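You operate a simulated robot arm through the tools that you are given. There is no shell and no other tool.

Carry out the task below with a simulated two-armed robot. There is one attempt and no reset: what you move stays moved.

JOB
Clip both packets shut: red clip on the green one, blue clip on the orange one.
Fine: press each clip's lever down till it locks.

It is judged by the outcome, as a careful person would: the job done as asked, and still so three seconds after it is handed in. It fails if anything else is knocked over, pushed out of place, dropped, spilled or broken.

ROBOT AND FRAMES
Two 7-joint arms with three-finger grippers on one trunk that stands fixed in place. Base frame: the origin is at the foot of the trunk, x ahead of it, y to its left, z up. Lengths are in mm, angles in rad, forces in N, time in s.
The left shoulder is at [70, 146, 1237], the right one opposite. With the tool pointing down near the work surface each hand reaches from about 260 to 680 mm from the base axis, measured 20 degrees to its own side. Payload 2.2 kg a hand.
The TCP of each hand is the grasp point between the finger pads, 28 mm short of the fingertips. In the tool frame z runs along the fingers and y along their closing line. The gripper opens to 102 mm; its body begins 71 mm behind the TCP.
Orientation is that of the tool frame in the base frame, as [roll, pitch, yaw] about the fixed x, y, z axes, in that order (R = Rz(yaw) Ry(pitch) Rx(roll)). With the fingers straight down and closing along the base's y, the tool's x points along the base's -x, its y along +y and its z along -z.

CONTROLS
- The arms move only by the tool play_rows. It takes "left_commands", "right_commands" or both (then of equal length, played together; a hand with none holds still); each is a list that holds one entry, the list of rows, each a list of 7 numbers: the shift along the tool's x, y, z in mm, then the turn, a rotation vector about the tool's x, y, z in rad, then the finger opening in mm, from 0 to 102. In form: [[[x, y, z, wx, wy, wz, jaw], ...]]. A call has 1 to 20 rows; each row is the pose to reach, as a shift and turn from the pose commanded when the call began, along the tool's axes at that moment. A row lasts 0.2 s, in which the tool goes at most 50 mm and 0.15 rad; a call with a longer step from one row to the next is refused whole, and so is a gripper value outside its range. Where a pose cannot be reached the arm comes as near as it can. A force on the tool above 40 N (or 10 N above the force at the start of the call, whichever is more), or a blocked arm, ends the call early, and 0.2 s more pass. The fingers move at their own pace (about 203.5 mm/s each) and stop on an object; they squeeze with about 42 N. The grip force told is the motor's: it shows also when the fingers shut on nothing. Time passes only in rows, and 0.2 s behind the last, so rows that repeat a pose let the fingers close. It gives the time, the measured TCP pose, the force on the tool (base axes), the opening and the grip force at its end, in the units of the frame above (readings bear some noise), with the torque about the TCP (base axes, N m) and any sound that the robot's microphone picked up.
- Cameras (640 x 400 px; columns grow to the right, rows downward): "scene" is now at [126.5, 39.3, 1463.4]; the picture's right is [0.45, -0.89, 0.00], its down [-0.55, -0.28, -0.79] and it looks along [0.71, 0.36, -0.61] (base axes); focal length 319 px, centre (320, 200). "left" rides on the left gripper at [72, 38, -86] in its tool frame; the picture's right is [-0.46, 0.89, 0.00], its down [-0.60, -0.32, -0.73] and it looks along [-0.65, -0.34, 0.68] (tool axes); focal length 256 px, centre (320, 200). "right" rides on the right gripper at [69, 44, -86] in its tool frame; the picture's right is [-0.53, 0.85, 0.00], its down [-0.58, -0.36, -0.73] and it looks along [-0.62, -0.39, 0.68] (tool axes); focal length 256 px, centre (320, 200). There is no depth. A picture from a camera that has moved, and an enlarged one, comes with that camera's place and axes in the base frame and with its lens.
- get_image(camera): a new picture of that camera. It takes no simulated time.
- move_column(by): slides the trunk up (or, below 0, down) by that many mm; the arms and the scene camera ride with it, the base frame stays. It gives what a move gives, with no picture.
- head_to(pan, tilt): turns the head with the scene camera to pan (to the left, within 1.501 rad either way) and tilt (down, from -0.506 to 1.204), counted from straight ahead of the robot. It gives what a move gives.
- zoom(camera, box): a new picture of the part [left, top, right, bottom] of that camera's present view, enlarged. It takes no simulated time.
- close_job(): hands the job in; it is judged then, once.

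Nothing tells you positions but the pictures and the camera data. Unless the task says otherwise, let go and move clear before handing in.

The tools are called after "Request:" by a JSON object that holds its "name" and its "arguments". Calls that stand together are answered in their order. play_rows: Moves the arms, as the interface text tells. Its arguments: {"type":"object","properties":{"left_commands":{"type":"array","items":{"type":"array","items":{"type":"array","items":{"type":"number"}}}},"right_commands":{"type":"array","items":{"type":"array","items":{"type":"array","items":{"type":"number"}}}}},"required":[]} The other tools are called the same way: move_column (by) moves the trunk up or down; head_to (pan, tilt) turns the head that bears the scene camera; get_image (camera) takes a picture; zoom (camera, box) takes an enlarged picture of a part of a camera's view; close_job () hands the job in.

At the start:

```text
time_s: 0.0
left_tool_pos: [324.5, 345.7, 1220.5]
left_orientation: [-3.14, 0.0, 3.141]
left_wrist_force: [0.1, 0.7, 0.3]
left_torque: [-0.01, -0.03, 0.01]
left_finger_gap: 101.8
left_gripper_force: 0.1
right_tool_pos: [413.5, 5.8, 1204.9]
right_orientation: [3.141, 0.0, -3.139]
right_wrist_force: [0.3, 0.0, 0.3]
right_torque: [-0.03, 0.04, 0.02]
right_finger_gap: 102.1
right_gripper_force: 0.1
trunk travel left (down, up): [-775.0, 165.0]
head pan, tilt (commanded): [0.469, 0.658]
```

scene: 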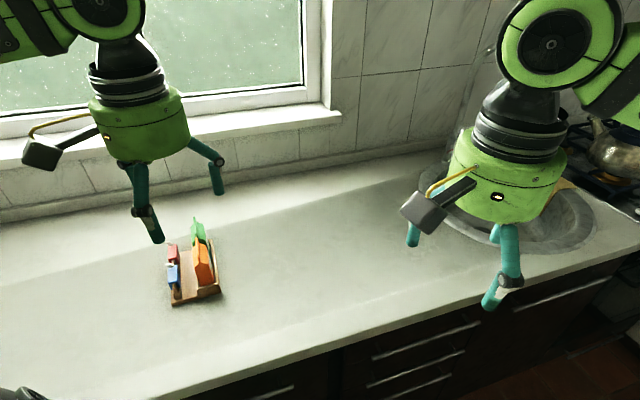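
right: 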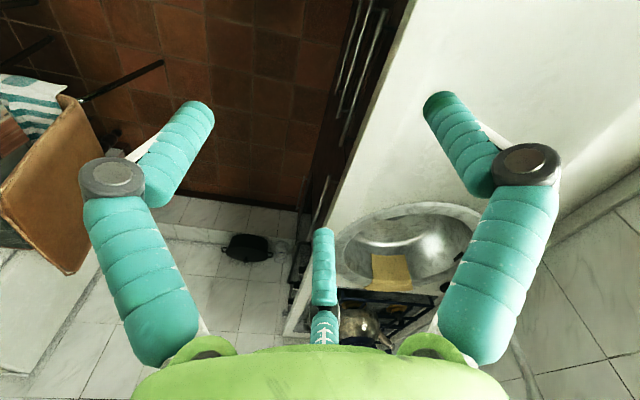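
left: 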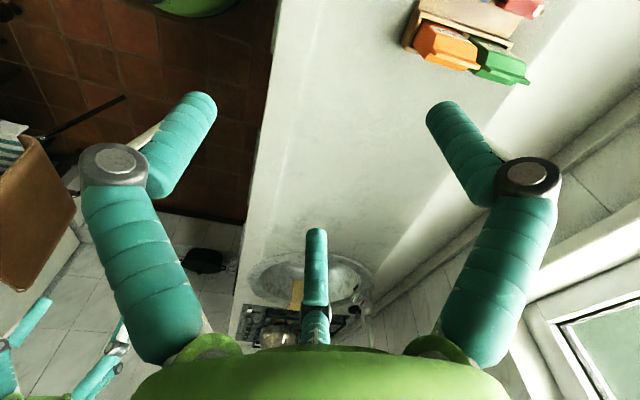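

I see a small wooden tray with a green and an orange packet standing in it and red and blue clips beside them, on the counter to the left. I'll zoom in to study these before moving anything.

Request:
{"name": "zoom", "arguments": {"camera": "scene", "box": [140, 200, 250, 320]}}

Request:
{"name": "zoom", "arguments": {"camera": "left", "box": [380, 0, 560, 110]}}

```text
3.33 times, centred on (195, 260) of scene
camera zoom: at [126.5, 39.3, 1463.4], right [0.45, -0.89, 0.0], down [-0.55, -0.28, -0.79], along [0.71, 0.36, -0.61], focal length 1065 px, centre (737, 0)
```

zoom: 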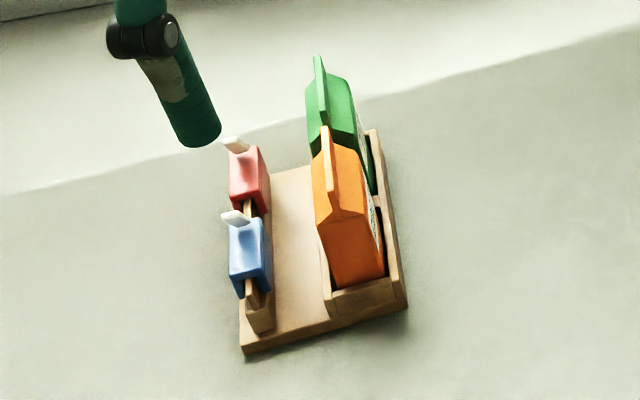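

```text
3.56 times, centred on (470, 55) of left
camera zoom: at [252.5, 383.8, 1306.0], right [0.46, 0.89, 0.0], down [0.6, -0.32, 0.73], along [0.65, -0.34, -0.68], focal length 910 px, centre (-213, 716)
```

zoom: 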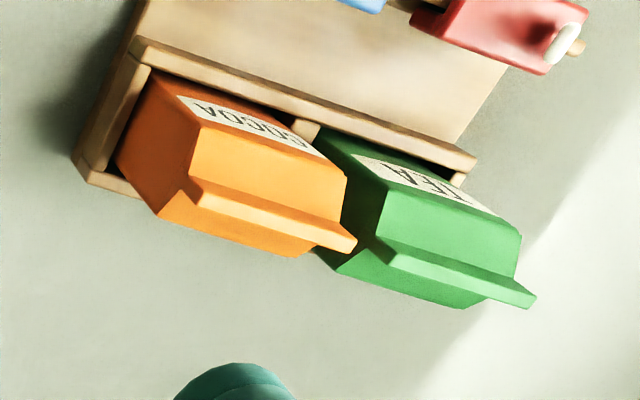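

The tray sits around x 445, y 525 with the counter near z 900. I'll zoom in tighter and turn the head to centre the tray for better measurements.

Request:
{"name": "head_to", "arguments": {"pan": 0.9, "tilt": 0.75}}

Request:
{"name": "zoom", "arguments": {"camera": "left", "box": [400, 0, 560, 100]}}

```text
time_s: 0.9
left_tool_pos: [324.2, 345.9, 1220.8]
left_orientation: [-3.141, 0.001, -3.14]
left_wrist_force: [-0.1, -0.5, -0.8]
left_torque: [0.03, 0.05, -0.01]
left_finger_gap: 102.1
left_gripper_force: 0.1
right_tool_pos: [413.2, 4.2, 1204.6]
right_orientation: [3.14, -0.002, 3.141]
right_wrist_force: [-0.8, -0.1, -0.2]
right_torque: [0.03, 0.0, 0.0]
right_finger_gap: 101.8
right_gripper_force: 0.2
trunk travel left (down, up): [-775.0, 165.0]
head pan, tilt (commanded): [0.901, 0.75]
```

```text
4.00 times, centred on (480, 50) of left
camera zoom: at [252.5, 383.7, 1306.0], right [0.46, 0.89, 0.0], down [0.6, -0.32, 0.73], along [0.65, -0.34, -0.68], focal length 1024 px, centre (-320, 800)
```

zoom: 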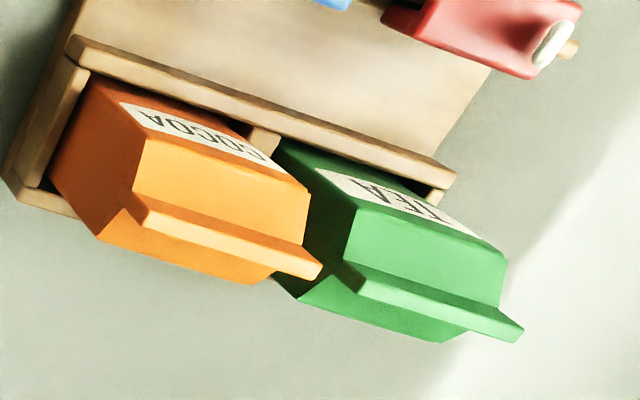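

Request:
{"name": "get_image", "arguments": {"camera": "scene"}}

```text
taken
camera scene: at [100.9, 64.9, 1455.6], right [0.78, -0.62, 0.0], down [-0.42, -0.53, -0.73], along [0.45, 0.57, -0.68], focal length 319 px, centre (320, 200)
```

scene: 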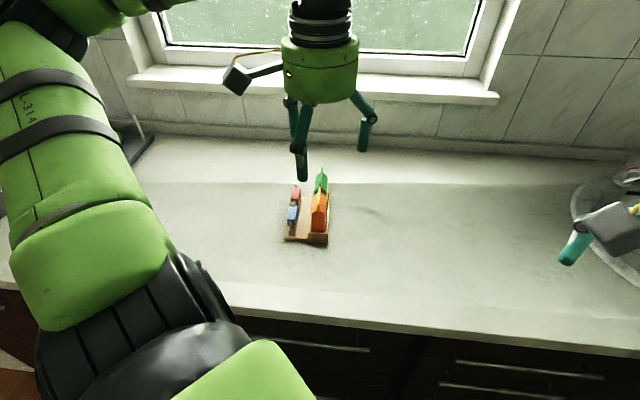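

Request:
{"name": "zoom", "arguments": {"camera": "scene", "box": [270, 165, 350, 250]}}

Request:
{"name": "zoom", "arguments": {"camera": "scene", "box": [280, 180, 304, 195]}}

```text
4.71 times, centred on (310, 208) of scene
camera zoom: at [100.9, 64.9, 1455.6], right [0.78, -0.62, 0.0], down [-0.42, -0.53, -0.73], along [0.45, 0.57, -0.68], focal length 1503 px, centre (367, 165)
```

zoom: 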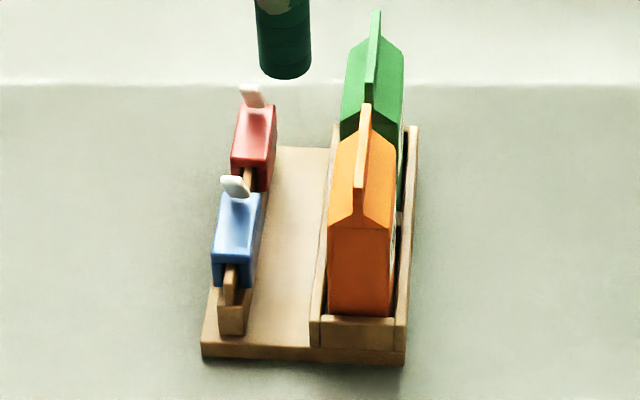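

```text
16.00 times, centred on (292, 188) of scene
camera zoom: at [100.9, 64.9, 1455.6], right [0.78, -0.62, 0.0], down [-0.42, -0.53, -0.73], along [0.45, 0.57, -0.68], focal length 5111 px, centre (768, 400)
```

zoom: 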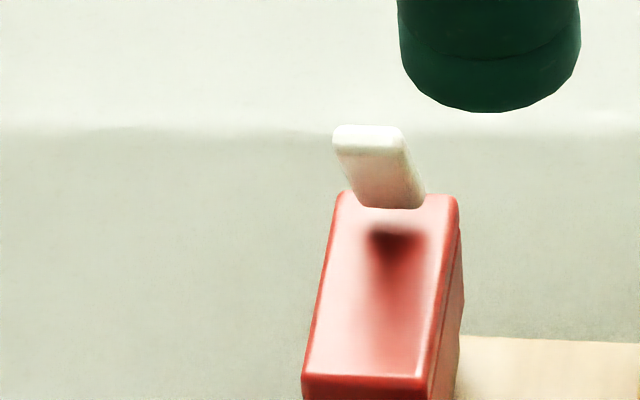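

I'll zoom in on the individual parts (fins, clips) to get accurate measurements.

Request:
{"name": "zoom", "arguments": {"camera": "scene", "box": [304, 164, 336, 184]}}

Request:
{"name": "zoom", "arguments": {"camera": "scene", "box": [304, 184, 336, 204]}}

Request:
{"name": "zoom", "arguments": {"camera": "scene", "box": [304, 204, 336, 224]}}

Request:
{"name": "zoom", "arguments": {"camera": "scene", "box": [280, 184, 312, 204]}}

Request:
{"name": "zoom", "arguments": {"camera": "scene", "box": [280, 200, 312, 220]}}

Request:
{"name": "zoom", "arguments": {"camera": "scene", "box": [280, 220, 344, 260]}}

```text
16.00 times, centred on (320, 174) of scene
camera zoom: at [100.9, 64.9, 1455.6], right [0.78, -0.62, 0.0], down [-0.42, -0.53, -0.73], along [0.45, 0.57, -0.68], focal length 5111 px, centre (320, 616)
```

zoom: 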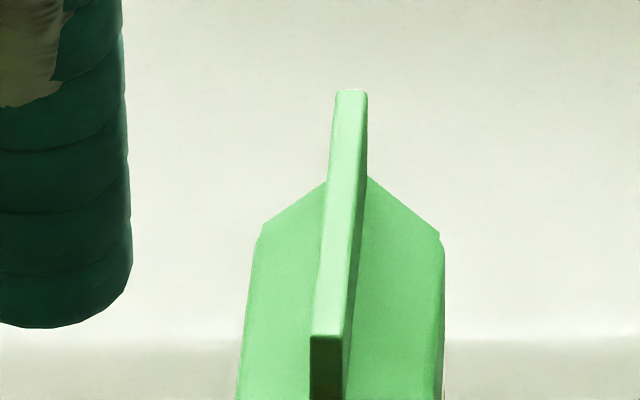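

```text
16.00 times, centred on (320, 194) of scene
camera zoom: at [100.9, 64.9, 1455.6], right [0.78, -0.62, 0.0], down [-0.42, -0.53, -0.73], along [0.45, 0.57, -0.68], focal length 5111 px, centre (320, 296)
```

zoom: 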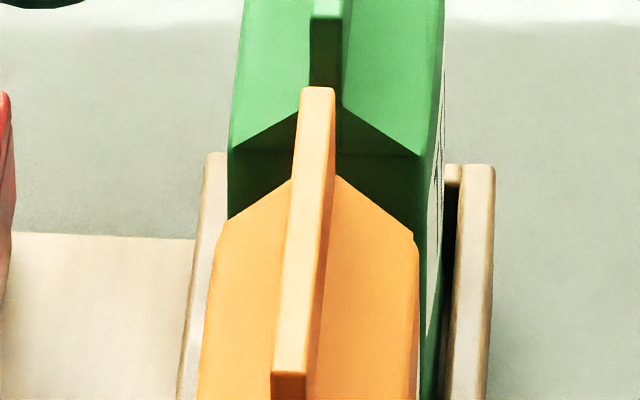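

```text
16.00 times, centred on (320, 214) of scene
camera zoom: at [100.9, 64.9, 1455.6], right [0.78, -0.62, 0.0], down [-0.42, -0.53, -0.73], along [0.45, 0.57, -0.68], focal length 5111 px, centre (320, -24)
```

zoom: 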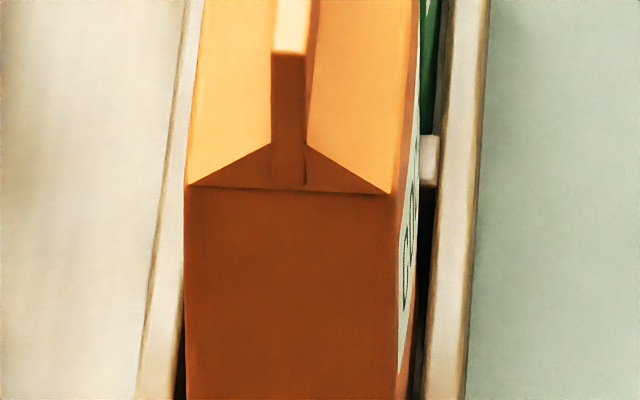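

```text
16.00 times, centred on (296, 194) of scene
camera zoom: at [100.9, 64.9, 1455.6], right [0.78, -0.62, 0.0], down [-0.42, -0.53, -0.73], along [0.45, 0.57, -0.68], focal length 5111 px, centre (704, 296)
```

zoom: 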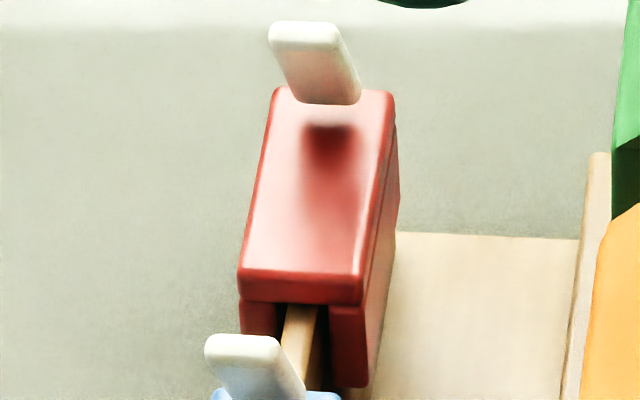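

```text
16.00 times, centred on (296, 210) of scene
camera zoom: at [100.9, 64.9, 1455.6], right [0.78, -0.62, 0.0], down [-0.42, -0.53, -0.73], along [0.45, 0.57, -0.68], focal length 5111 px, centre (704, 40)
```

zoom: 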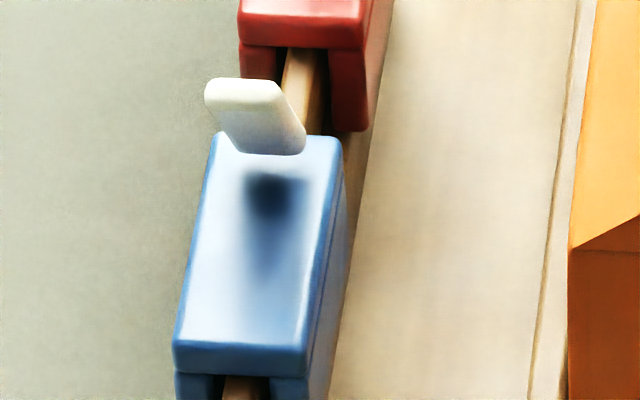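

```text
10.00 times, centred on (312, 240) of scene
camera zoom: at [100.9, 64.9, 1455.6], right [0.78, -0.62, 0.0], down [-0.42, -0.53, -0.73], along [0.45, 0.57, -0.68], focal length 3194 px, centre (400, -200)
```

zoom: 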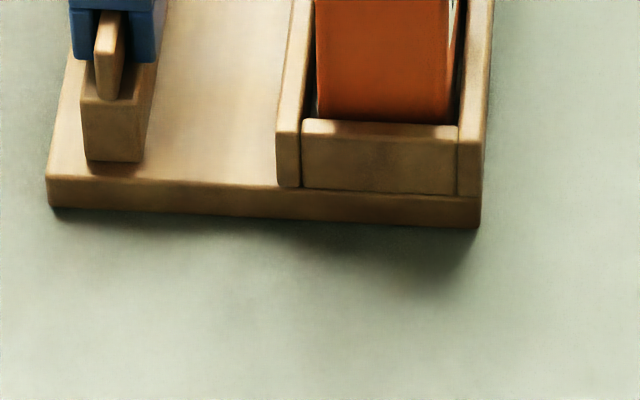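

Request:
{"name": "zoom", "arguments": {"camera": "left", "box": [424, 40, 488, 80]}}

Request:
{"name": "zoom", "arguments": {"camera": "left", "box": [480, 50, 544, 90]}}

Request:
{"name": "zoom", "arguments": {"camera": "left", "box": [476, 0, 556, 50]}}

Request:
{"name": "zoom", "arguments": {"camera": "left", "box": [396, 0, 476, 50]}}

```text
10.00 times, centred on (456, 60) of left
camera zoom: at [252.5, 383.7, 1306.0], right [0.46, 0.89, 0.0], down [0.6, -0.32, 0.73], along [0.65, -0.34, -0.68], focal length 2560 px, centre (-1040, 1600)
```

zoom: 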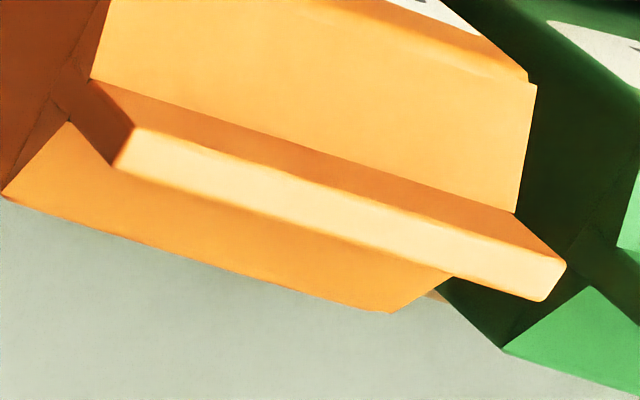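

```text
10.00 times, centred on (512, 70) of left
camera zoom: at [252.5, 383.7, 1306.0], right [0.46, 0.89, 0.0], down [0.6, -0.32, 0.73], along [0.65, -0.34, -0.68], focal length 2560 px, centre (-1600, 1500)
```

zoom: 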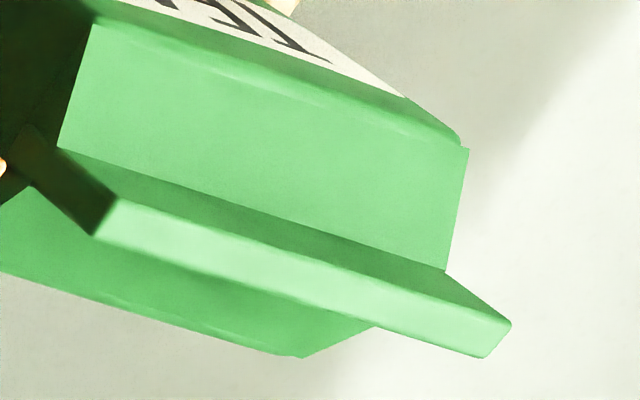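

```text
8.00 times, centred on (516, 25) of left
camera zoom: at [252.5, 383.7, 1306.0], right [0.46, 0.89, 0.0], down [0.6, -0.32, 0.73], along [0.65, -0.34, -0.68], focal length 2048 px, centre (-1248, 1600)
```

zoom: 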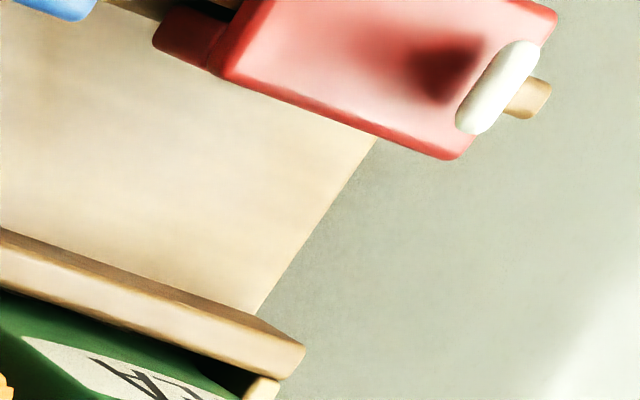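

```text
8.00 times, centred on (436, 25) of left
camera zoom: at [252.5, 383.7, 1306.0], right [0.46, 0.89, 0.0], down [0.6, -0.32, 0.73], along [0.65, -0.34, -0.68], focal length 2048 px, centre (-608, 1600)
```

zoom: 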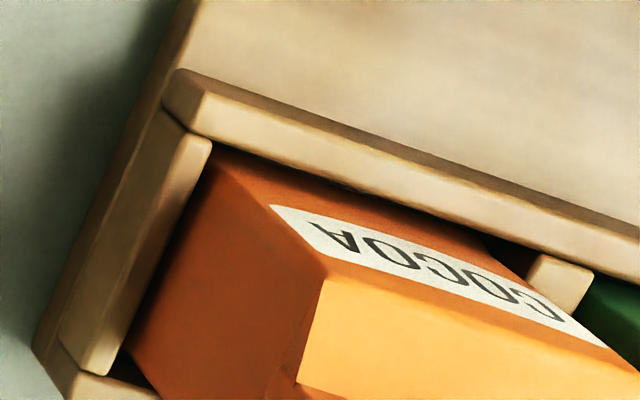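

The measurements so far: fins' top at z≈979, running along azimuth ≈48°; green fin centre ≈(476,534), orange ≈(426,479); clips' top z≈920 on a rail, red centre ≈(427,574). First I'll learn how the gripper closes, in the air, before going near anything.

Request:
{"name": "play_rows", "arguments": {"left_commands": [[[0, 0, 0, 0, 0, 0, 60], [0, 0, 0, 0, 0, 0, 30], [0, 0, 0, 0, 0, 0, 19], [0, 0, 0, 0, 0, 0, 19]]]}}

Request:
{"name": "get_image", "arguments": {"camera": "left"}}

Request:
{"name": "zoom", "arguments": {"camera": "scene", "box": [240, 40, 400, 190]}}

```text
time_s: 1.9
left_tool_pos: [324.0, 345.6, 1219.0]
left_orientation: [-3.141, 0.0, 3.141]
left_wrist_force: [-0.4, -0.1, -0.2]
left_torque: [0.02, -0.03, 0.02]
left_finger_gap: 18.8
left_gripper_force: 0.1
right_tool_pos: [413.3, 4.9, 1206.2]
right_orientation: [3.142, -0.001, 3.141]
right_wrist_force: [0.0, -0.4, 0.4]
right_torque: [0.0, 0.01, -0.01]
right_finger_gap: 102.0
right_gripper_force: 0.0
trunk travel left (down, up): [-775.0, 165.0]
head pan, tilt (commanded): [0.901, 0.75]
```

```text
taken
camera left: at [252.5, 383.8, 1306.0], right [0.46, 0.89, 0.0], down [0.6, -0.32, 0.73], along [0.65, -0.34, -0.68], focal length 256 px, centre (320, 200)
```

left: 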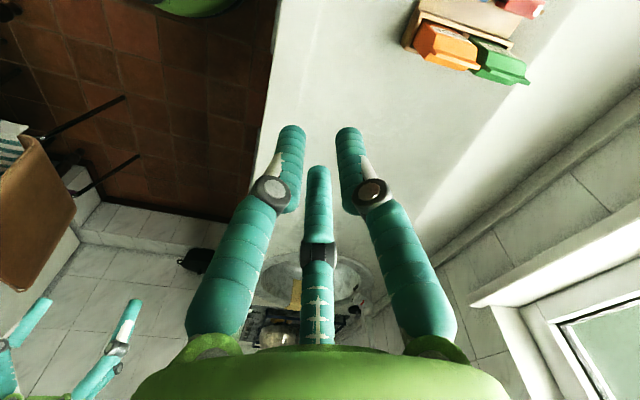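

```text
2.67 times, centred on (320, 115) of scene
camera zoom: at [100.8, 65.1, 1455.6], right [0.78, -0.62, 0.0], down [-0.42, -0.53, -0.73], along [0.45, 0.57, -0.68], focal length 852 px, centre (320, 427)
```

zoom: 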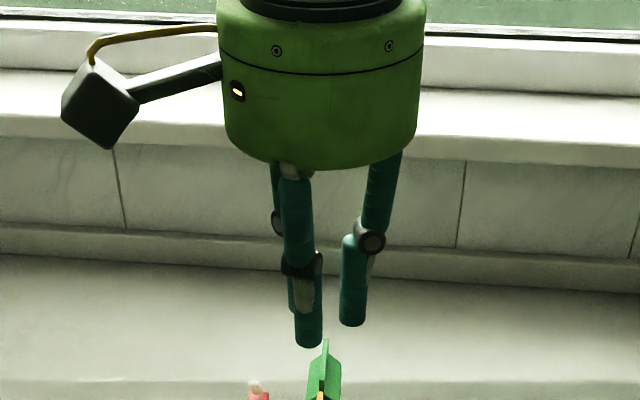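

The three fingers close radially with vertical distal links, one at tool +y and two at −30°/−150°. I plan to grip each clip across its width with the two side fingers and keep the third beyond the clip's far end, so tool y must point along azimuth ≈48°. I'll lower the trunk a bit for reach, then go to a hover over the red clip.

Request:
{"name": "move_column", "arguments": {"by": -80}}

Request:
{"name": "play_rows", "arguments": {"left_commands": [[[-5, 10, 5, 0, 0, 0.08, 40], [-15, 30, 10, 0, 0, 0.16, 40], [-25, 55, 16, 0, 0, 0.24, 40], [-36, 80, 22, 0, 0, 0.32, 40], [-47, 105, 28, 0, 0, 0.4, 40], [-58, 130, 34, 0, 0, 0.48, 40], [-69, 155, 40, 0, 0, 0.56, 40], [-80, 180, 46, 0, 0, 0.64, 40], [-92, 205, 52, 0, 0, 0.7, 40], [-104, 228, 56, 0, 0, 0.7348, 40], [-110.5, 237.6, 60, 0, 0, 0.7348, 40], [-110.5, 237.6, 60, 0, 0, 0.7348, 40]]]}}

Request:
{"name": "get_image", "arguments": {"camera": "left"}}

Request:
{"name": "get_image", "arguments": {"camera": "scene"}}

```text
time_s: 3.1
left_tool_pos: [324.3, 345.3, 1141.2]
left_orientation: [-3.14, 0.001, -3.14]
left_wrist_force: [0.3, 0.6, -0.5]
left_torque: [-0.01, -0.01, 0.01]
left_finger_gap: 18.9
left_gripper_force: 0.0
right_tool_pos: [413.1, 4.7, 1125.2]
right_orientation: [3.142, 0.0, 3.141]
right_wrist_force: [0.1, -0.3, 0.8]
right_torque: [-0.01, -0.01, 0.02]
right_finger_gap: 101.9
right_gripper_force: 0.1
trunk travel left (down, up): [-695.0, 245.0]
head pan, tilt (commanded): [0.901, 0.75]
```

```text
time_s: 5.7
left_tool_pos: [338.7, 326.4, 1103.1]
left_orientation: [3.14, 0.0, 2.407]
left_wrist_force: [0.5, 0.0, -0.5]
left_torque: [-0.02, 0.0, 0.0]
left_finger_gap: 40.0
left_gripper_force: 0.1
left hand out of reach, approached as far as the arm can: row 4, 5, 6, 7, 8, 9, 10, 11, 12
right_tool_pos: [413.0, 5.1, 1125.4]
right_orientation: [-3.141, 0.0, 3.141]
right_wrist_force: [0.1, -0.4, 0.7]
right_torque: [0.02, -0.01, -0.03]
right_finger_gap: 101.8
right_gripper_force: 0.0
trunk travel left (down, up): [-695.0, 245.0]
head pan, tilt (commanded): [0.901, 0.75]
```

```text
taken
camera left: at [311.0, 403.3, 1189.0], right [0.94, 0.35, 0.0], down [0.24, -0.64, 0.73], along [0.25, -0.68, -0.68], focal length 256 px, centre (320, 200)
```

left: 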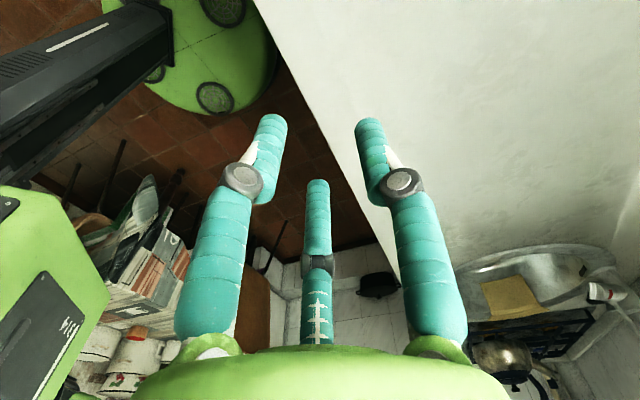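

```text
taken
camera scene: at [100.9, 65.2, 1375.6], right [0.78, -0.62, 0.0], down [-0.42, -0.53, -0.73], along [0.45, 0.57, -0.68], focal length 319 px, centre (320, 200)
```

scene: 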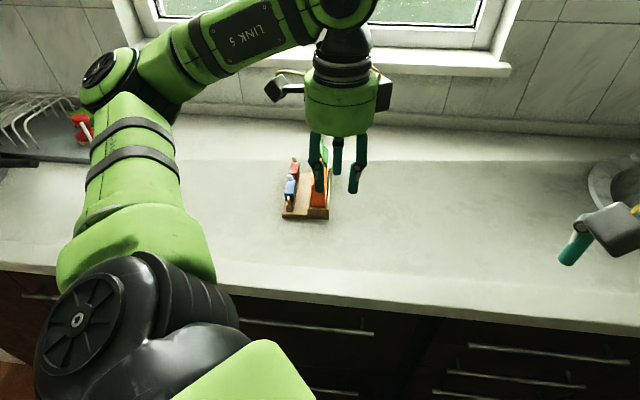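

The left arm could not follow that path (stopped at about (339,327) with the right orientation), so something like a joint limit is in the way. I'll probe with small moves towards the tray to see what limits it.

Request:
{"name": "play_rows", "arguments": {"left_commands": [[[10, 18, 0, 0, 0, 0, 40], [19.4, 36.4, 0, 0, 0, 0, 40], [19.4, 36.4, 0, 0, 0, 0, 40]]]}}

```text
time_s: 6.5
left_tool_pos: [334.2, 329.4, 1108.0]
left_orientation: [-3.14, 0.0, 2.408]
left_wrist_force: [-0.6, 0.1, 0.5]
left_torque: [0.0, -0.05, 0.01]
left_finger_gap: 40.0
left_gripper_force: 0.1
left hand out of reach, approached as far as the arm can: row 1, 2, 3
right_tool_pos: [413.2, 5.5, 1125.2]
right_orientation: [-3.14, -0.001, -3.141]
right_wrist_force: [-0.9, 0.4, 0.7]
right_torque: [0.01, 0.02, 0.02]
right_finger_gap: 101.8
right_gripper_force: 0.1
trunk travel left (down, up): [-695.0, 245.0]
head pan, tilt (commanded): [0.901, 0.75]
```

Request:
{"name": "play_rows", "arguments": {"left_commands": [[[0, 0, 0, 0, 0, -0.14, 40], [0, 0, 0, 0, 0, -0.28, 40], [0, 0, 0, 0, 0, -0.42, 40], [0, 0, 0, 0, 0, -0.56, 40], [0, 0, 0, 0, 0, -0.7, 40], [0, 0, 0, 0, 0, -0.7348, 40]]]}}

```text
time_s: 7.9
left_tool_pos: [333.8, 328.5, 1105.1]
left_orientation: [3.141, -0.001, -3.139]
left_wrist_force: [0.3, 0.1, 0.0]
left_torque: [-0.03, 0.0, 0.01]
left_finger_gap: 39.7
left_gripper_force: 0.1
right_tool_pos: [412.4, 5.5, 1125.1]
right_orientation: [-3.14, 0.001, -3.139]
right_wrist_force: [-0.5, 0.3, -0.3]
right_torque: [0.01, 0.02, 0.0]
right_finger_gap: 102.0
right_gripper_force: 0.0
trunk travel left (down, up): [-695.0, 245.0]
head pan, tilt (commanded): [0.901, 0.75]
```

The reference is the pose actually reached, good. Now I'll test how far the arm reaches at the original yaw before choosing a wrist orientation.

Request:
{"name": "play_rows", "arguments": {"left_commands": [[[-5, 20, 0, 0, 0, 0, 40], [-15, 50, 0, 0, 0, 0, 40], [-25, 80, 0, 0, 0, 0, 40], [-35, 110, 0, 0, 0, 0, 40], [-45, 140, 0, 0, 0, 0, 40], [-45, 140, 0, 0, 0, 0, 40]]]}}

Request:
{"name": "get_image", "arguments": {"camera": "scene"}}

```text
time_s: 9.3
left_tool_pos: [377.9, 468.4, 1105.9]
left_orientation: [3.141, 0.003, -3.14]
left_wrist_force: [-0.4, -0.5, -0.2]
left_torque: [-0.02, -0.02, 0.01]
left_finger_gap: 39.7
left_gripper_force: 0.1
right_tool_pos: [412.4, 5.3, 1126.2]
right_orientation: [-3.14, -0.001, -3.141]
right_wrist_force: [0.7, -0.3, -1.2]
right_torque: [0.03, 0.02, 0.02]
right_finger_gap: 101.9
right_gripper_force: 0.1
trunk travel left (down, up): [-695.0, 245.0]
head pan, tilt (commanded): [0.901, 0.75]
```

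```text
taken
camera scene: at [100.6, 64.7, 1375.6], right [0.78, -0.62, 0.0], down [-0.42, -0.53, -0.73], along [0.45, 0.57, -0.68], focal length 319 px, centre (320, 200)
```

scene: 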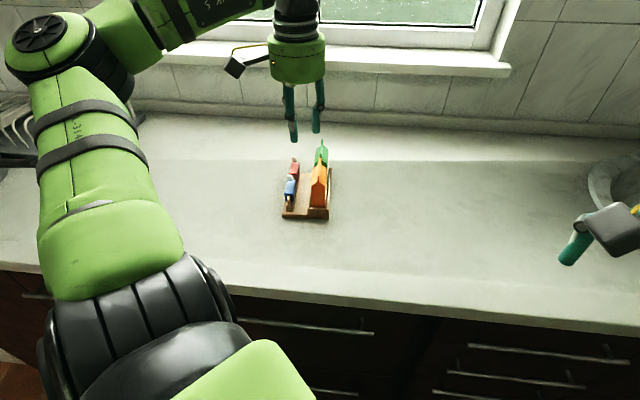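

Request:
{"name": "play_rows", "arguments": {"left_commands": [[[-10, 25, 5, 0, 0, 0, 40], [-20, 50, 10, 0, 0, 0, 40], [-35, 75, 20, 0, 0, 0, 40], [-45, 95, 30, 0, 0, 0, 40], [-55, 105, 40, 0, 0, 0, 40], [-57, 105, 40, 0, 0, 0, 40]]]}}

```text
time_s: 10.7
left_tool_pos: [390.3, 493.6, 1099.0]
left_orientation: [3.141, 0.0, -3.14]
left_wrist_force: [-1.0, 0.0, -0.2]
left_torque: [0.0, 0.03, 0.0]
left_finger_gap: 39.9
left_gripper_force: 0.1
left hand out of reach, approached as far as the arm can: row 2, 3, 4, 5, 6
right_tool_pos: [412.8, 4.8, 1124.7]
right_orientation: [-3.141, 0.001, 3.14]
right_wrist_force: [-0.6, 0.4, -0.1]
right_torque: [0.0, 0.02, -0.02]
right_finger_gap: 102.1
right_gripper_force: 0.0
trunk travel left (down, up): [-695.0, 245.0]
head pan, tilt (commanded): [0.901, 0.75]
```

At the original yaw the arm stops at about (390,494). I'll turn the wrist the other way (yaw towards −2.3, tool y pointing away from packets) and see if the reach opens up.

Request:
{"name": "play_rows", "arguments": {"left_commands": [[[0, 0, 0, 0, 0, -0.14, 40], [0, 0, 0, 0, 0, -0.28, 40], [0, 0, 0, 0, 0, -0.42, 40], [0, 0, 0, 0, 0, -0.56, 40], [0, 0, 0, 0, 0, -0.7, 40], [0, 0, 0, 0, 0, -0.836, 40], [-10, 25, 5, 0, 0, -0.836, 40], [-20, 50, 10, 0, 0, -0.836, 40], [-30, 70, 10, 0, 0, -0.836, 40], [-30, 70, 10, 0, 0, -0.836, 40]]]}}

Request:
{"name": "get_image", "arguments": {"camera": "scene"}}

Request:
{"name": "get_image", "arguments": {"camera": "left"}}

```text
time_s: 12.9
left_tool_pos: [417.2, 564.6, 1088.1]
left_orientation: [-3.141, -0.002, -2.306]
left_wrist_force: [0.5, 0.2, 0.7]
left_torque: [0.0, 0.04, 0.01]
left_finger_gap: 39.9
left_gripper_force: 0.2
right_tool_pos: [413.9, 5.4, 1125.6]
right_orientation: [-3.141, 0.0, -3.141]
right_wrist_force: [0.1, -0.4, 0.0]
right_torque: [0.0, 0.01, -0.01]
right_finger_gap: 101.8
right_gripper_force: 0.0
trunk travel left (down, up): [-695.0, 245.0]
head pan, tilt (commanded): [0.901, 0.75]
```

```text
taken
camera scene: at [100.5, 65.0, 1375.6], right [0.78, -0.62, 0.0], down [-0.42, -0.53, -0.73], along [0.45, 0.57, -0.68], focal length 319 px, centre (320, 200)
```

scene: 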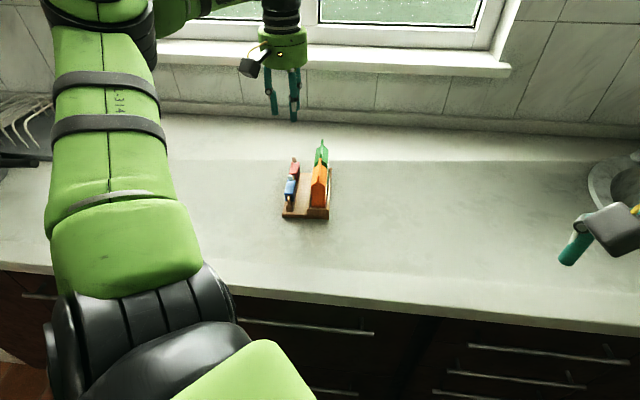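

```text
taken
camera left: at [340.5, 537.1, 1174.3], right [-0.35, 0.94, 0.0], down [0.64, 0.24, 0.73], along [0.69, 0.25, -0.68], focal length 256 px, centre (320, 200)
```

left: 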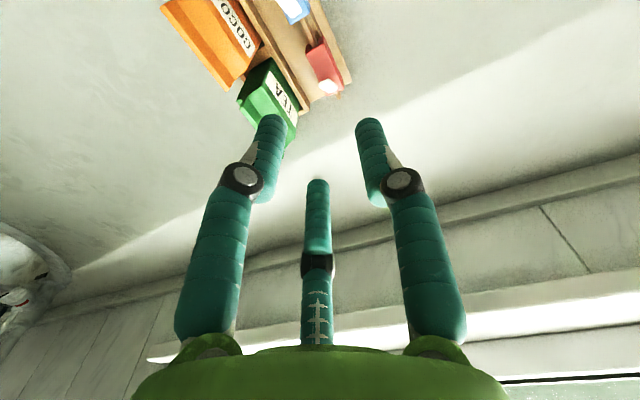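

That works. Since the gripper is three-fold symmetric, a yaw of −1.78 gives exactly the finger layout I wanted (third finger at the far end, side fingers across the clip) and puts the wrist camera looking right along the clip. I'll turn 30° more and hover over the red clip.

Request:
{"name": "play_rows", "arguments": {"left_commands": [[[-5, 0, 0, 0, 0, -0.13, 40], [-12, 0, 5, 0, 0, -0.26, 40], [-19, -0.5, 10, 0, 0, -0.39, 40], [-25.7, -1, 18, 0, 0, -0.5236, 40], [-25.7, -1, 28, 0, 0, -0.5236, 40], [-25.7, -1, 28, 0, 0, -0.5236, 40]]]}}

Request:
{"name": "get_image", "arguments": {"camera": "left"}}

Request:
{"name": "get_image", "arguments": {"camera": "scene"}}

```text
time_s: 14.3
left_tool_pos: [436.8, 581.9, 1060.0]
left_orientation: [-3.141, 0.0, -1.781]
left_wrist_force: [-0.8, 0.6, 0.3]
left_torque: [-0.01, 0.04, -0.02]
left_finger_gap: 39.7
left_gripper_force: 0.1
right_tool_pos: [413.4, 5.0, 1124.7]
right_orientation: [3.141, 0.002, -3.141]
right_wrist_force: [-0.1, -0.3, 0.0]
right_torque: [0.0, 0.0, -0.03]
right_finger_gap: 102.0
right_gripper_force: 0.2
trunk travel left (down, up): [-695.0, 245.0]
head pan, tilt (commanded): [0.901, 0.75]
```

```text
taken
camera left: at [384.7, 519.4, 1147.8], right [-0.77, 0.64, 0.0], down [0.44, 0.52, 0.73], along [0.47, 0.56, -0.68], focal length 256 px, centre (320, 200)
```

left: 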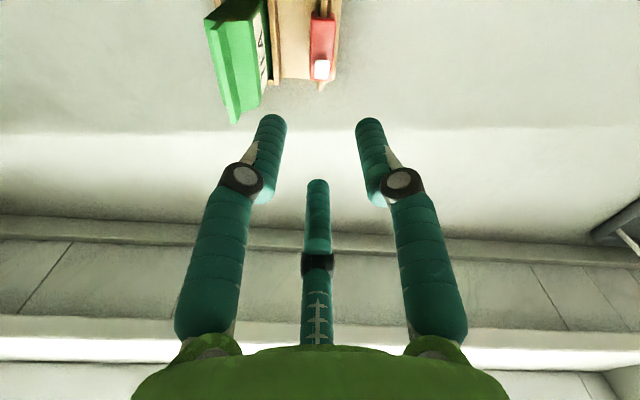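

```text
taken
camera scene: at [100.8, 64.9, 1375.6], right [0.78, -0.62, 0.0], down [-0.42, -0.53, -0.73], along [0.45, 0.57, -0.68], focal length 319 px, centre (320, 200)
```

scene: 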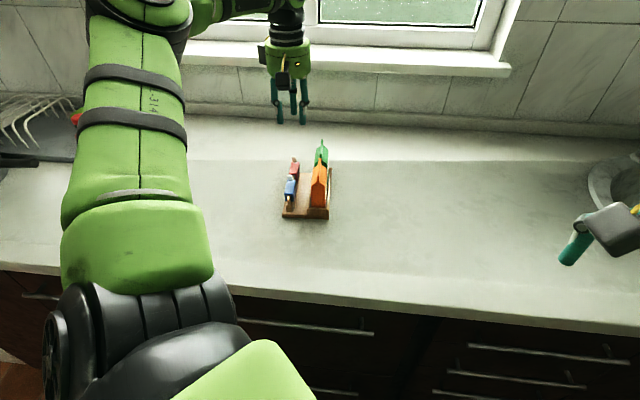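

The rail blade sticks out past both clip ends, so a finger at the clip's end would hit it; instead I'll grip with one finger on the rail's outer side and the pair on the packet side (yaw −2.305), straddling the rail. I'll turn back 30°, centre over the red clip and come down to fingertips just above the lever tip.

Request:
{"name": "play_rows", "arguments": {"left_commands": [[[3, 1, 10, 0, 0, 0.13, 40], [6, 2, 20, 0, 0, 0.26, 40], [9, 3, 30, 0, 0, 0.39, 40], [12.1, 3.45, 40, 0, 0, 0.524, 40], [12.1, 3.45, 50, 0, 0, 0.524, 40], [12.1, 3.45, 61.8, 0, 0, 0.524, 40], [12.1, 3.45, 61.8, 0, 0, 0.524, 40]]]}}

Request:
{"name": "get_image", "arguments": {"camera": "left"}}

Request:
{"name": "zoom", "arguments": {"camera": "scene", "box": [256, 110, 352, 220]}}

```text
time_s: 15.9
left_tool_pos: [429.9, 571.7, 1001.0]
left_orientation: [3.14, 0.0, -2.306]
left_wrist_force: [0.0, 0.1, -0.6]
left_torque: [0.01, 0.01, -0.01]
left_finger_gap: 40.1
left_gripper_force: 0.0
right_tool_pos: [413.6, 5.0, 1125.0]
right_orientation: [3.142, 0.001, -3.14]
right_wrist_force: [-0.6, -0.9, 0.2]
right_torque: [-0.02, -0.01, 0.01]
right_finger_gap: 102.1
right_gripper_force: 0.0
trunk travel left (down, up): [-695.0, 245.0]
head pan, tilt (commanded): [0.901, 0.75]
```

```text
taken
camera left: at [353.7, 543.2, 1086.7], right [-0.34, 0.94, 0.0], down [0.64, 0.23, 0.73], along [0.69, 0.25, -0.68], focal length 256 px, centre (320, 200)
```

left: 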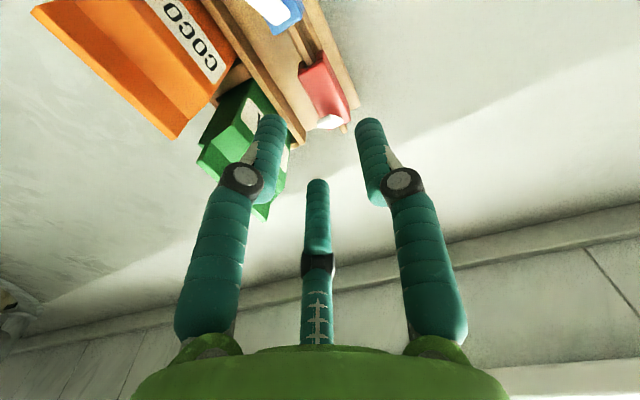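

```text
3.64 times, centred on (304, 165) of scene
camera zoom: at [100.7, 64.9, 1375.6], right [0.78, -0.62, 0.0], down [-0.42, -0.53, -0.73], along [0.45, 0.57, -0.68], focal length 1162 px, centre (378, 327)
```

zoom: 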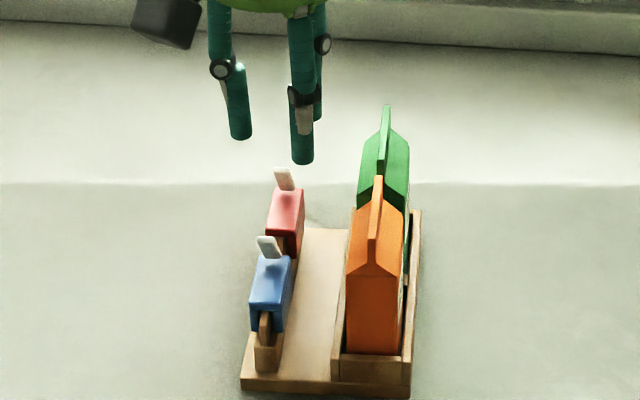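

Request:
{"name": "zoom", "arguments": {"camera": "left", "box": [280, 40, 376, 100]}}

Request:
{"name": "zoom", "arguments": {"camera": "left", "box": [240, 80, 400, 180]}}

Request:
{"name": "zoom", "arguments": {"camera": "scene", "box": [292, 110, 356, 150]}}

Request:
{"name": "zoom", "arguments": {"camera": "scene", "box": [272, 150, 336, 190]}}

```text
6.67 times, centred on (328, 70) of left
camera zoom: at [353.7, 543.2, 1086.7], right [-0.34, 0.94, 0.0], down [0.64, 0.23, 0.73], along [0.69, 0.25, -0.68], focal length 1707 px, centre (267, 1067)
```

zoom: 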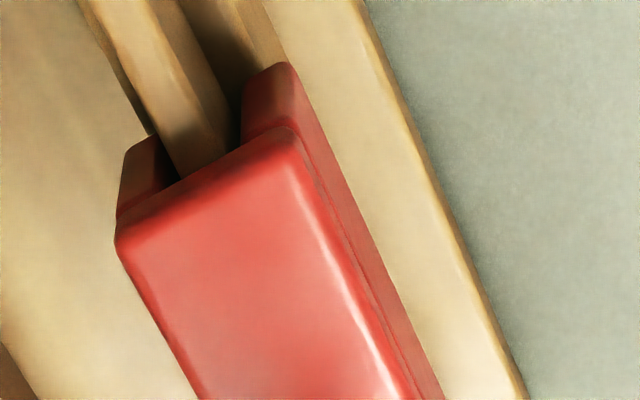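

```text
4.00 times, centred on (320, 130) of left
camera zoom: at [353.7, 543.2, 1086.7], right [-0.34, 0.94, 0.0], down [0.64, 0.23, 0.73], along [0.69, 0.25, -0.68], focal length 1024 px, centre (320, 480)
```

zoom: 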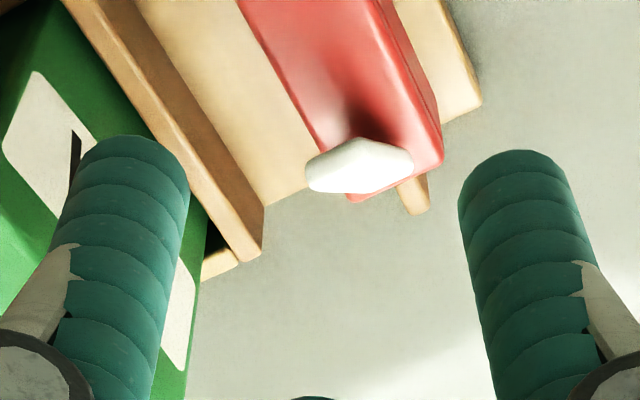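

```text
10.00 times, centred on (324, 130) of scene
camera zoom: at [100.7, 64.9, 1375.6], right [0.78, -0.62, 0.0], down [-0.42, -0.53, -0.73], along [0.45, 0.57, -0.68], focal length 3194 px, centre (280, 900)
```

zoom: 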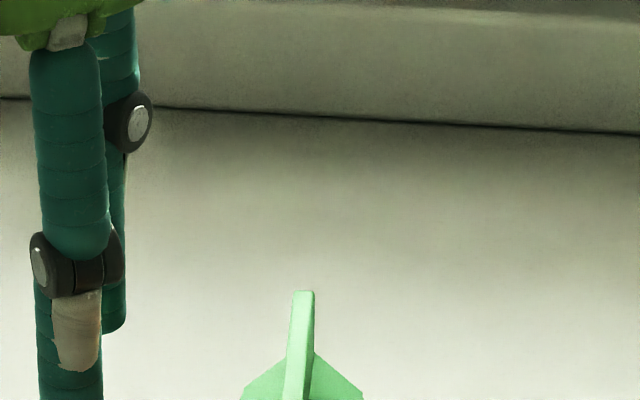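

```text
10.00 times, centred on (304, 170) of scene
camera zoom: at [100.7, 64.9, 1375.6], right [0.78, -0.62, 0.0], down [-0.42, -0.53, -0.73], along [0.45, 0.57, -0.68], focal length 3194 px, centre (480, 500)
```

zoom: 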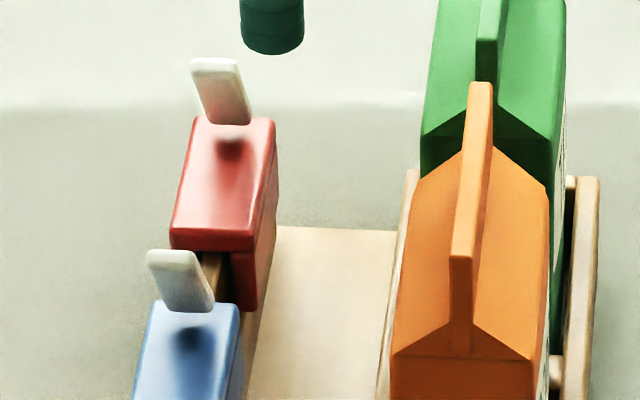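

The hand is centred over the red clip with yaw −2.305. I'll open to 56 and descend partway (fingertips ~12 mm above the clip top) to check the alignment.

Request:
{"name": "play_rows", "arguments": {"left_commands": [[[0, -0.8, 0, 0, 0, 0, 56], [0, -0.8, 15, 0, 0, 0, 56], [0, -0.8, 30, 0, 0, 0, 56], [0, -0.8, 40, 0, 0, 0, 56], [0, -0.8, 40, 0, 0, 0, 56]]]}}

Request:
{"name": "get_image", "arguments": {"camera": "left"}}

Request:
{"name": "zoom", "arguments": {"camera": "scene", "box": [256, 110, 352, 170]}}

```text
time_s: 17.1
left_tool_pos: [432.3, 571.3, 960.0]
left_orientation: [3.14, -0.001, -2.305]
left_wrist_force: [-0.2, 0.5, 0.2]
left_torque: [-0.02, 0.01, 0.0]
left_finger_gap: 56.3
left_gripper_force: 0.0
right_tool_pos: [414.0, 5.4, 1125.6]
right_orientation: [-3.141, 0.0, 3.141]
right_wrist_force: [0.9, -0.1, 0.0]
right_torque: [0.03, -0.01, 0.0]
right_finger_gap: 102.1
right_gripper_force: 0.1
trunk travel left (down, up): [-695.0, 245.0]
head pan, tilt (commanded): [0.901, 0.75]
```

```text
taken
camera left: at [354.3, 543.0, 1046.8], right [-0.34, 0.94, 0.0], down [0.64, 0.24, 0.73], along [0.69, 0.25, -0.68], focal length 256 px, centre (320, 200)
```

left: 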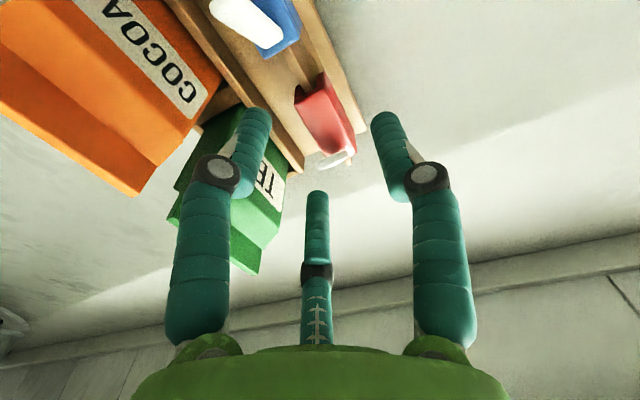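

```text
6.67 times, centred on (304, 140) of scene
camera zoom: at [100.7, 65.0, 1375.6], right [0.78, -0.62, 0.0], down [-0.42, -0.53, -0.73], along [0.45, 0.57, -0.68], focal length 2130 px, centre (427, 600)
```

zoom: 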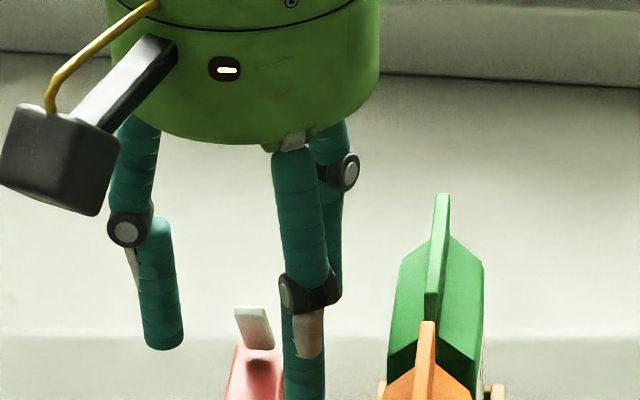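

Request:
{"name": "zoom", "arguments": {"camera": "left", "box": [272, 60, 384, 130]}}

Request:
{"name": "zoom", "arguments": {"camera": "left", "box": [272, 110, 384, 180]}}

Request:
{"name": "zoom", "arguments": {"camera": "scene", "box": [268, 140, 332, 180]}}

```text
5.71 times, centred on (328, 95) of left
camera zoom: at [354.3, 543.0, 1046.8], right [-0.34, 0.94, 0.0], down [0.64, 0.24, 0.73], along [0.69, 0.25, -0.68], focal length 1463 px, centre (274, 800)
```

zoom: 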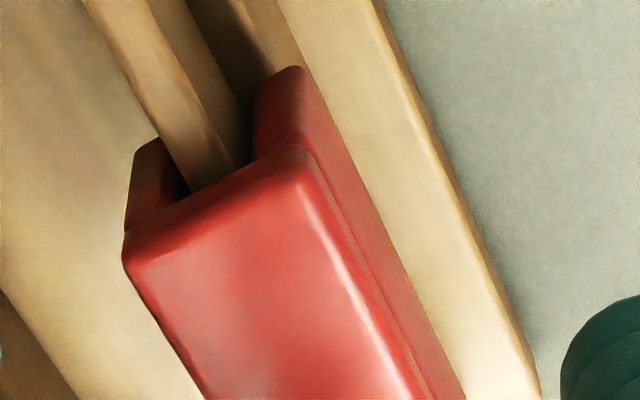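

```text
5.71 times, centred on (328, 145) of left
camera zoom: at [354.3, 543.0, 1046.8], right [-0.34, 0.94, 0.0], down [0.64, 0.24, 0.73], along [0.69, 0.25, -0.68], focal length 1463 px, centre (274, 514)
```

zoom: 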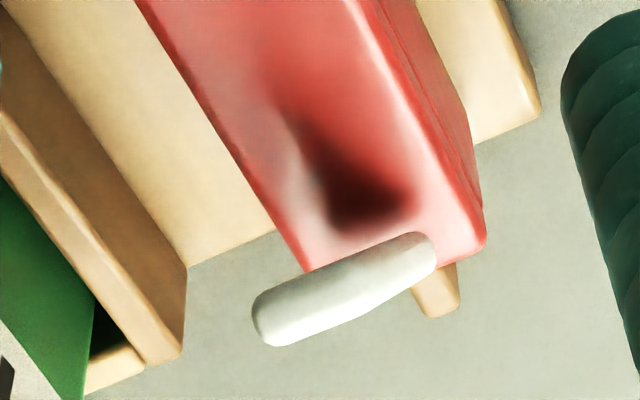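

```text
10.00 times, centred on (300, 160) of scene
camera zoom: at [100.7, 65.0, 1375.6], right [0.78, -0.62, 0.0], down [-0.42, -0.53, -0.73], along [0.45, 0.57, -0.68], focal length 3194 px, centre (520, 600)
```

zoom: 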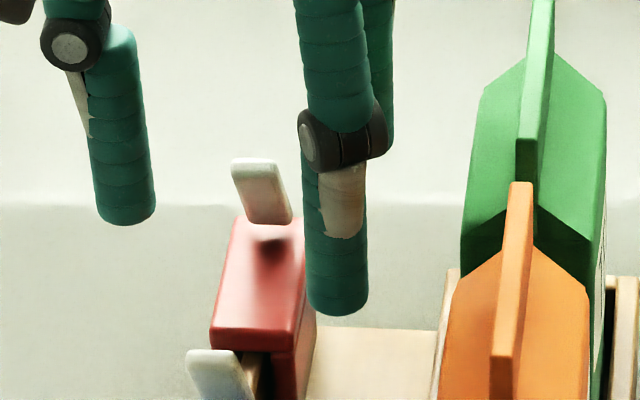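

Request:
{"name": "zoom", "arguments": {"camera": "left", "box": [352, 90, 448, 150]}}

Request:
{"name": "zoom", "arguments": {"camera": "left", "box": [208, 90, 304, 150]}}

Request:
{"name": "zoom", "arguments": {"camera": "left", "box": [272, 160, 368, 220]}}

```text
6.67 times, centred on (400, 120) of left
camera zoom: at [354.3, 543.0, 1046.8], right [-0.34, 0.94, 0.0], down [0.64, 0.24, 0.73], along [0.69, 0.25, -0.68], focal length 1707 px, centre (-213, 733)
```

zoom: 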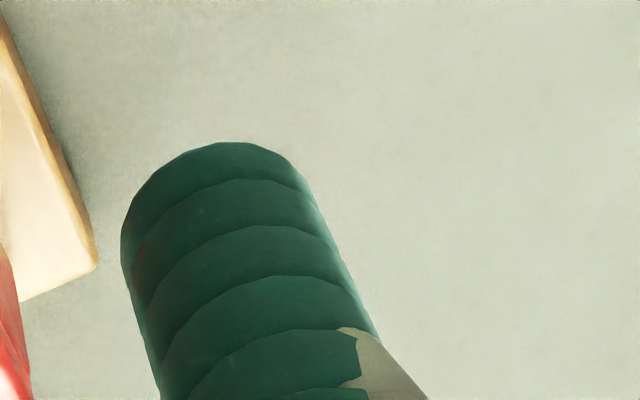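

```text
6.67 times, centred on (256, 120) of left
camera zoom: at [354.3, 543.0, 1046.8], right [-0.34, 0.94, 0.0], down [0.64, 0.24, 0.73], along [0.69, 0.25, -0.68], focal length 1707 px, centre (747, 733)
```

zoom: 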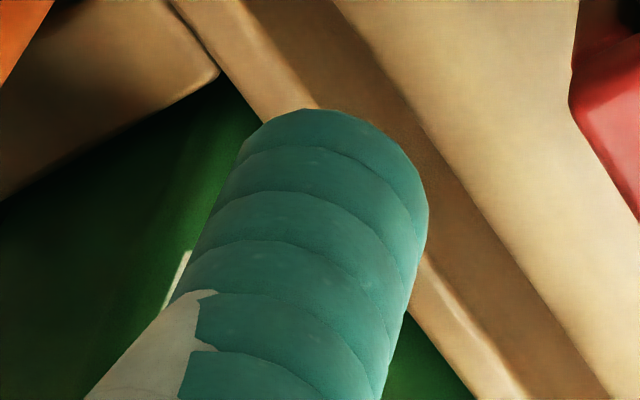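

```text
6.67 times, centred on (320, 190) of left
camera zoom: at [354.3, 543.0, 1046.8], right [-0.34, 0.94, 0.0], down [0.64, 0.24, 0.73], along [0.69, 0.25, -0.68], focal length 1707 px, centre (320, 267)
```

zoom: 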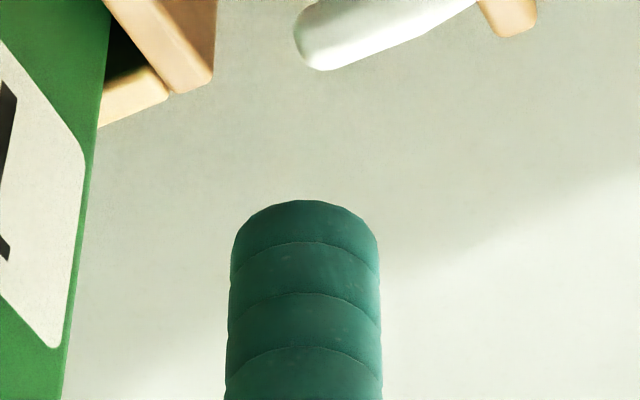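

Scene and wrist views agree to about 1 mm: the clip needs to sit ~5.5 mm to the single-finger side of the tool centre for all three fingers to touch together, so I'll shift 1 mm toward the packets and descend straddling the clip with the fingers still open.

Request:
{"name": "play_rows", "arguments": {"left_commands": [[[0, -1.0, 0, 0, 0, 0, 56], [0, -1.0, 10, 0, 0, 0, 56], [0, -1.0, 20, 0, 0, 0, 56], [0, -1.0, 29, 0, 0, 0, 56], [0, -1.0, 37, 0, 0, 0, 56], [0, -1.0, 37, 0, 0, 0, 56]]]}}

Request:
{"name": "get_image", "arguments": {"camera": "left"}}

Request:
{"name": "zoom", "arguments": {"camera": "scene", "box": [268, 140, 332, 180]}}

```text
time_s: 18.5
left_tool_pos: [432.6, 568.7, 923.5]
left_orientation: [-3.14, 0.0, -2.305]
left_wrist_force: [-0.5, -0.3, -0.6]
left_torque: [-0.04, 0.01, 0.01]
left_finger_gap: 56.0
left_gripper_force: 0.1
right_tool_pos: [413.6, 3.7, 1125.6]
right_orientation: [3.141, 0.0, 3.141]
right_wrist_force: [0.2, -0.4, -0.2]
right_torque: [0.0, 0.02, 0.0]
right_finger_gap: 101.8
right_gripper_force: 0.1
trunk travel left (down, up): [-695.0, 245.0]
head pan, tilt (commanded): [0.901, 0.75]
```

```text
taken
camera left: at [356.1, 541.8, 1009.8], right [-0.34, 0.94, 0.0], down [0.64, 0.24, 0.73], along [0.69, 0.25, -0.68], focal length 256 px, centre (320, 200)
```

left: 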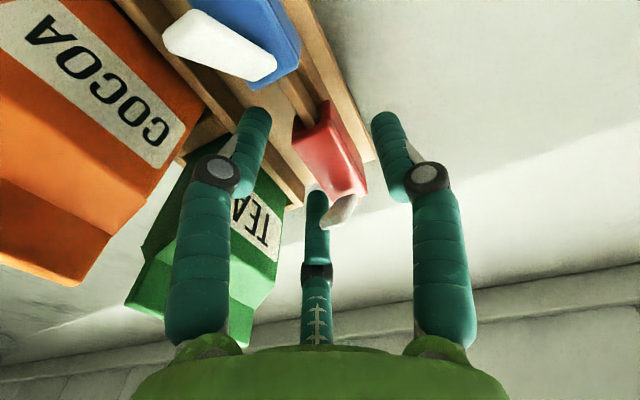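

```text
10.00 times, centred on (300, 160) of scene
camera zoom: at [100.7, 64.9, 1375.6], right [0.78, -0.62, 0.0], down [-0.42, -0.53, -0.73], along [0.45, 0.57, -0.68], focal length 3194 px, centre (520, 600)
```

zoom: 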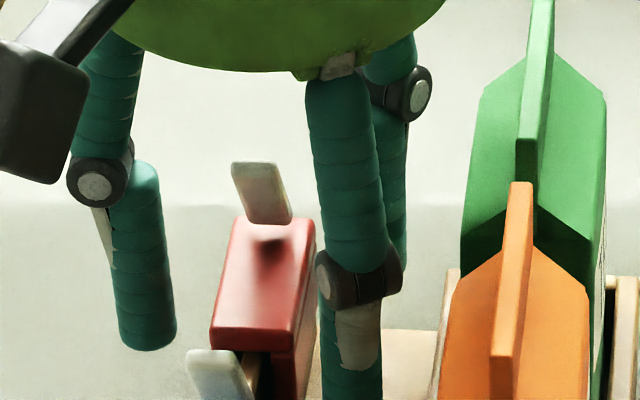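

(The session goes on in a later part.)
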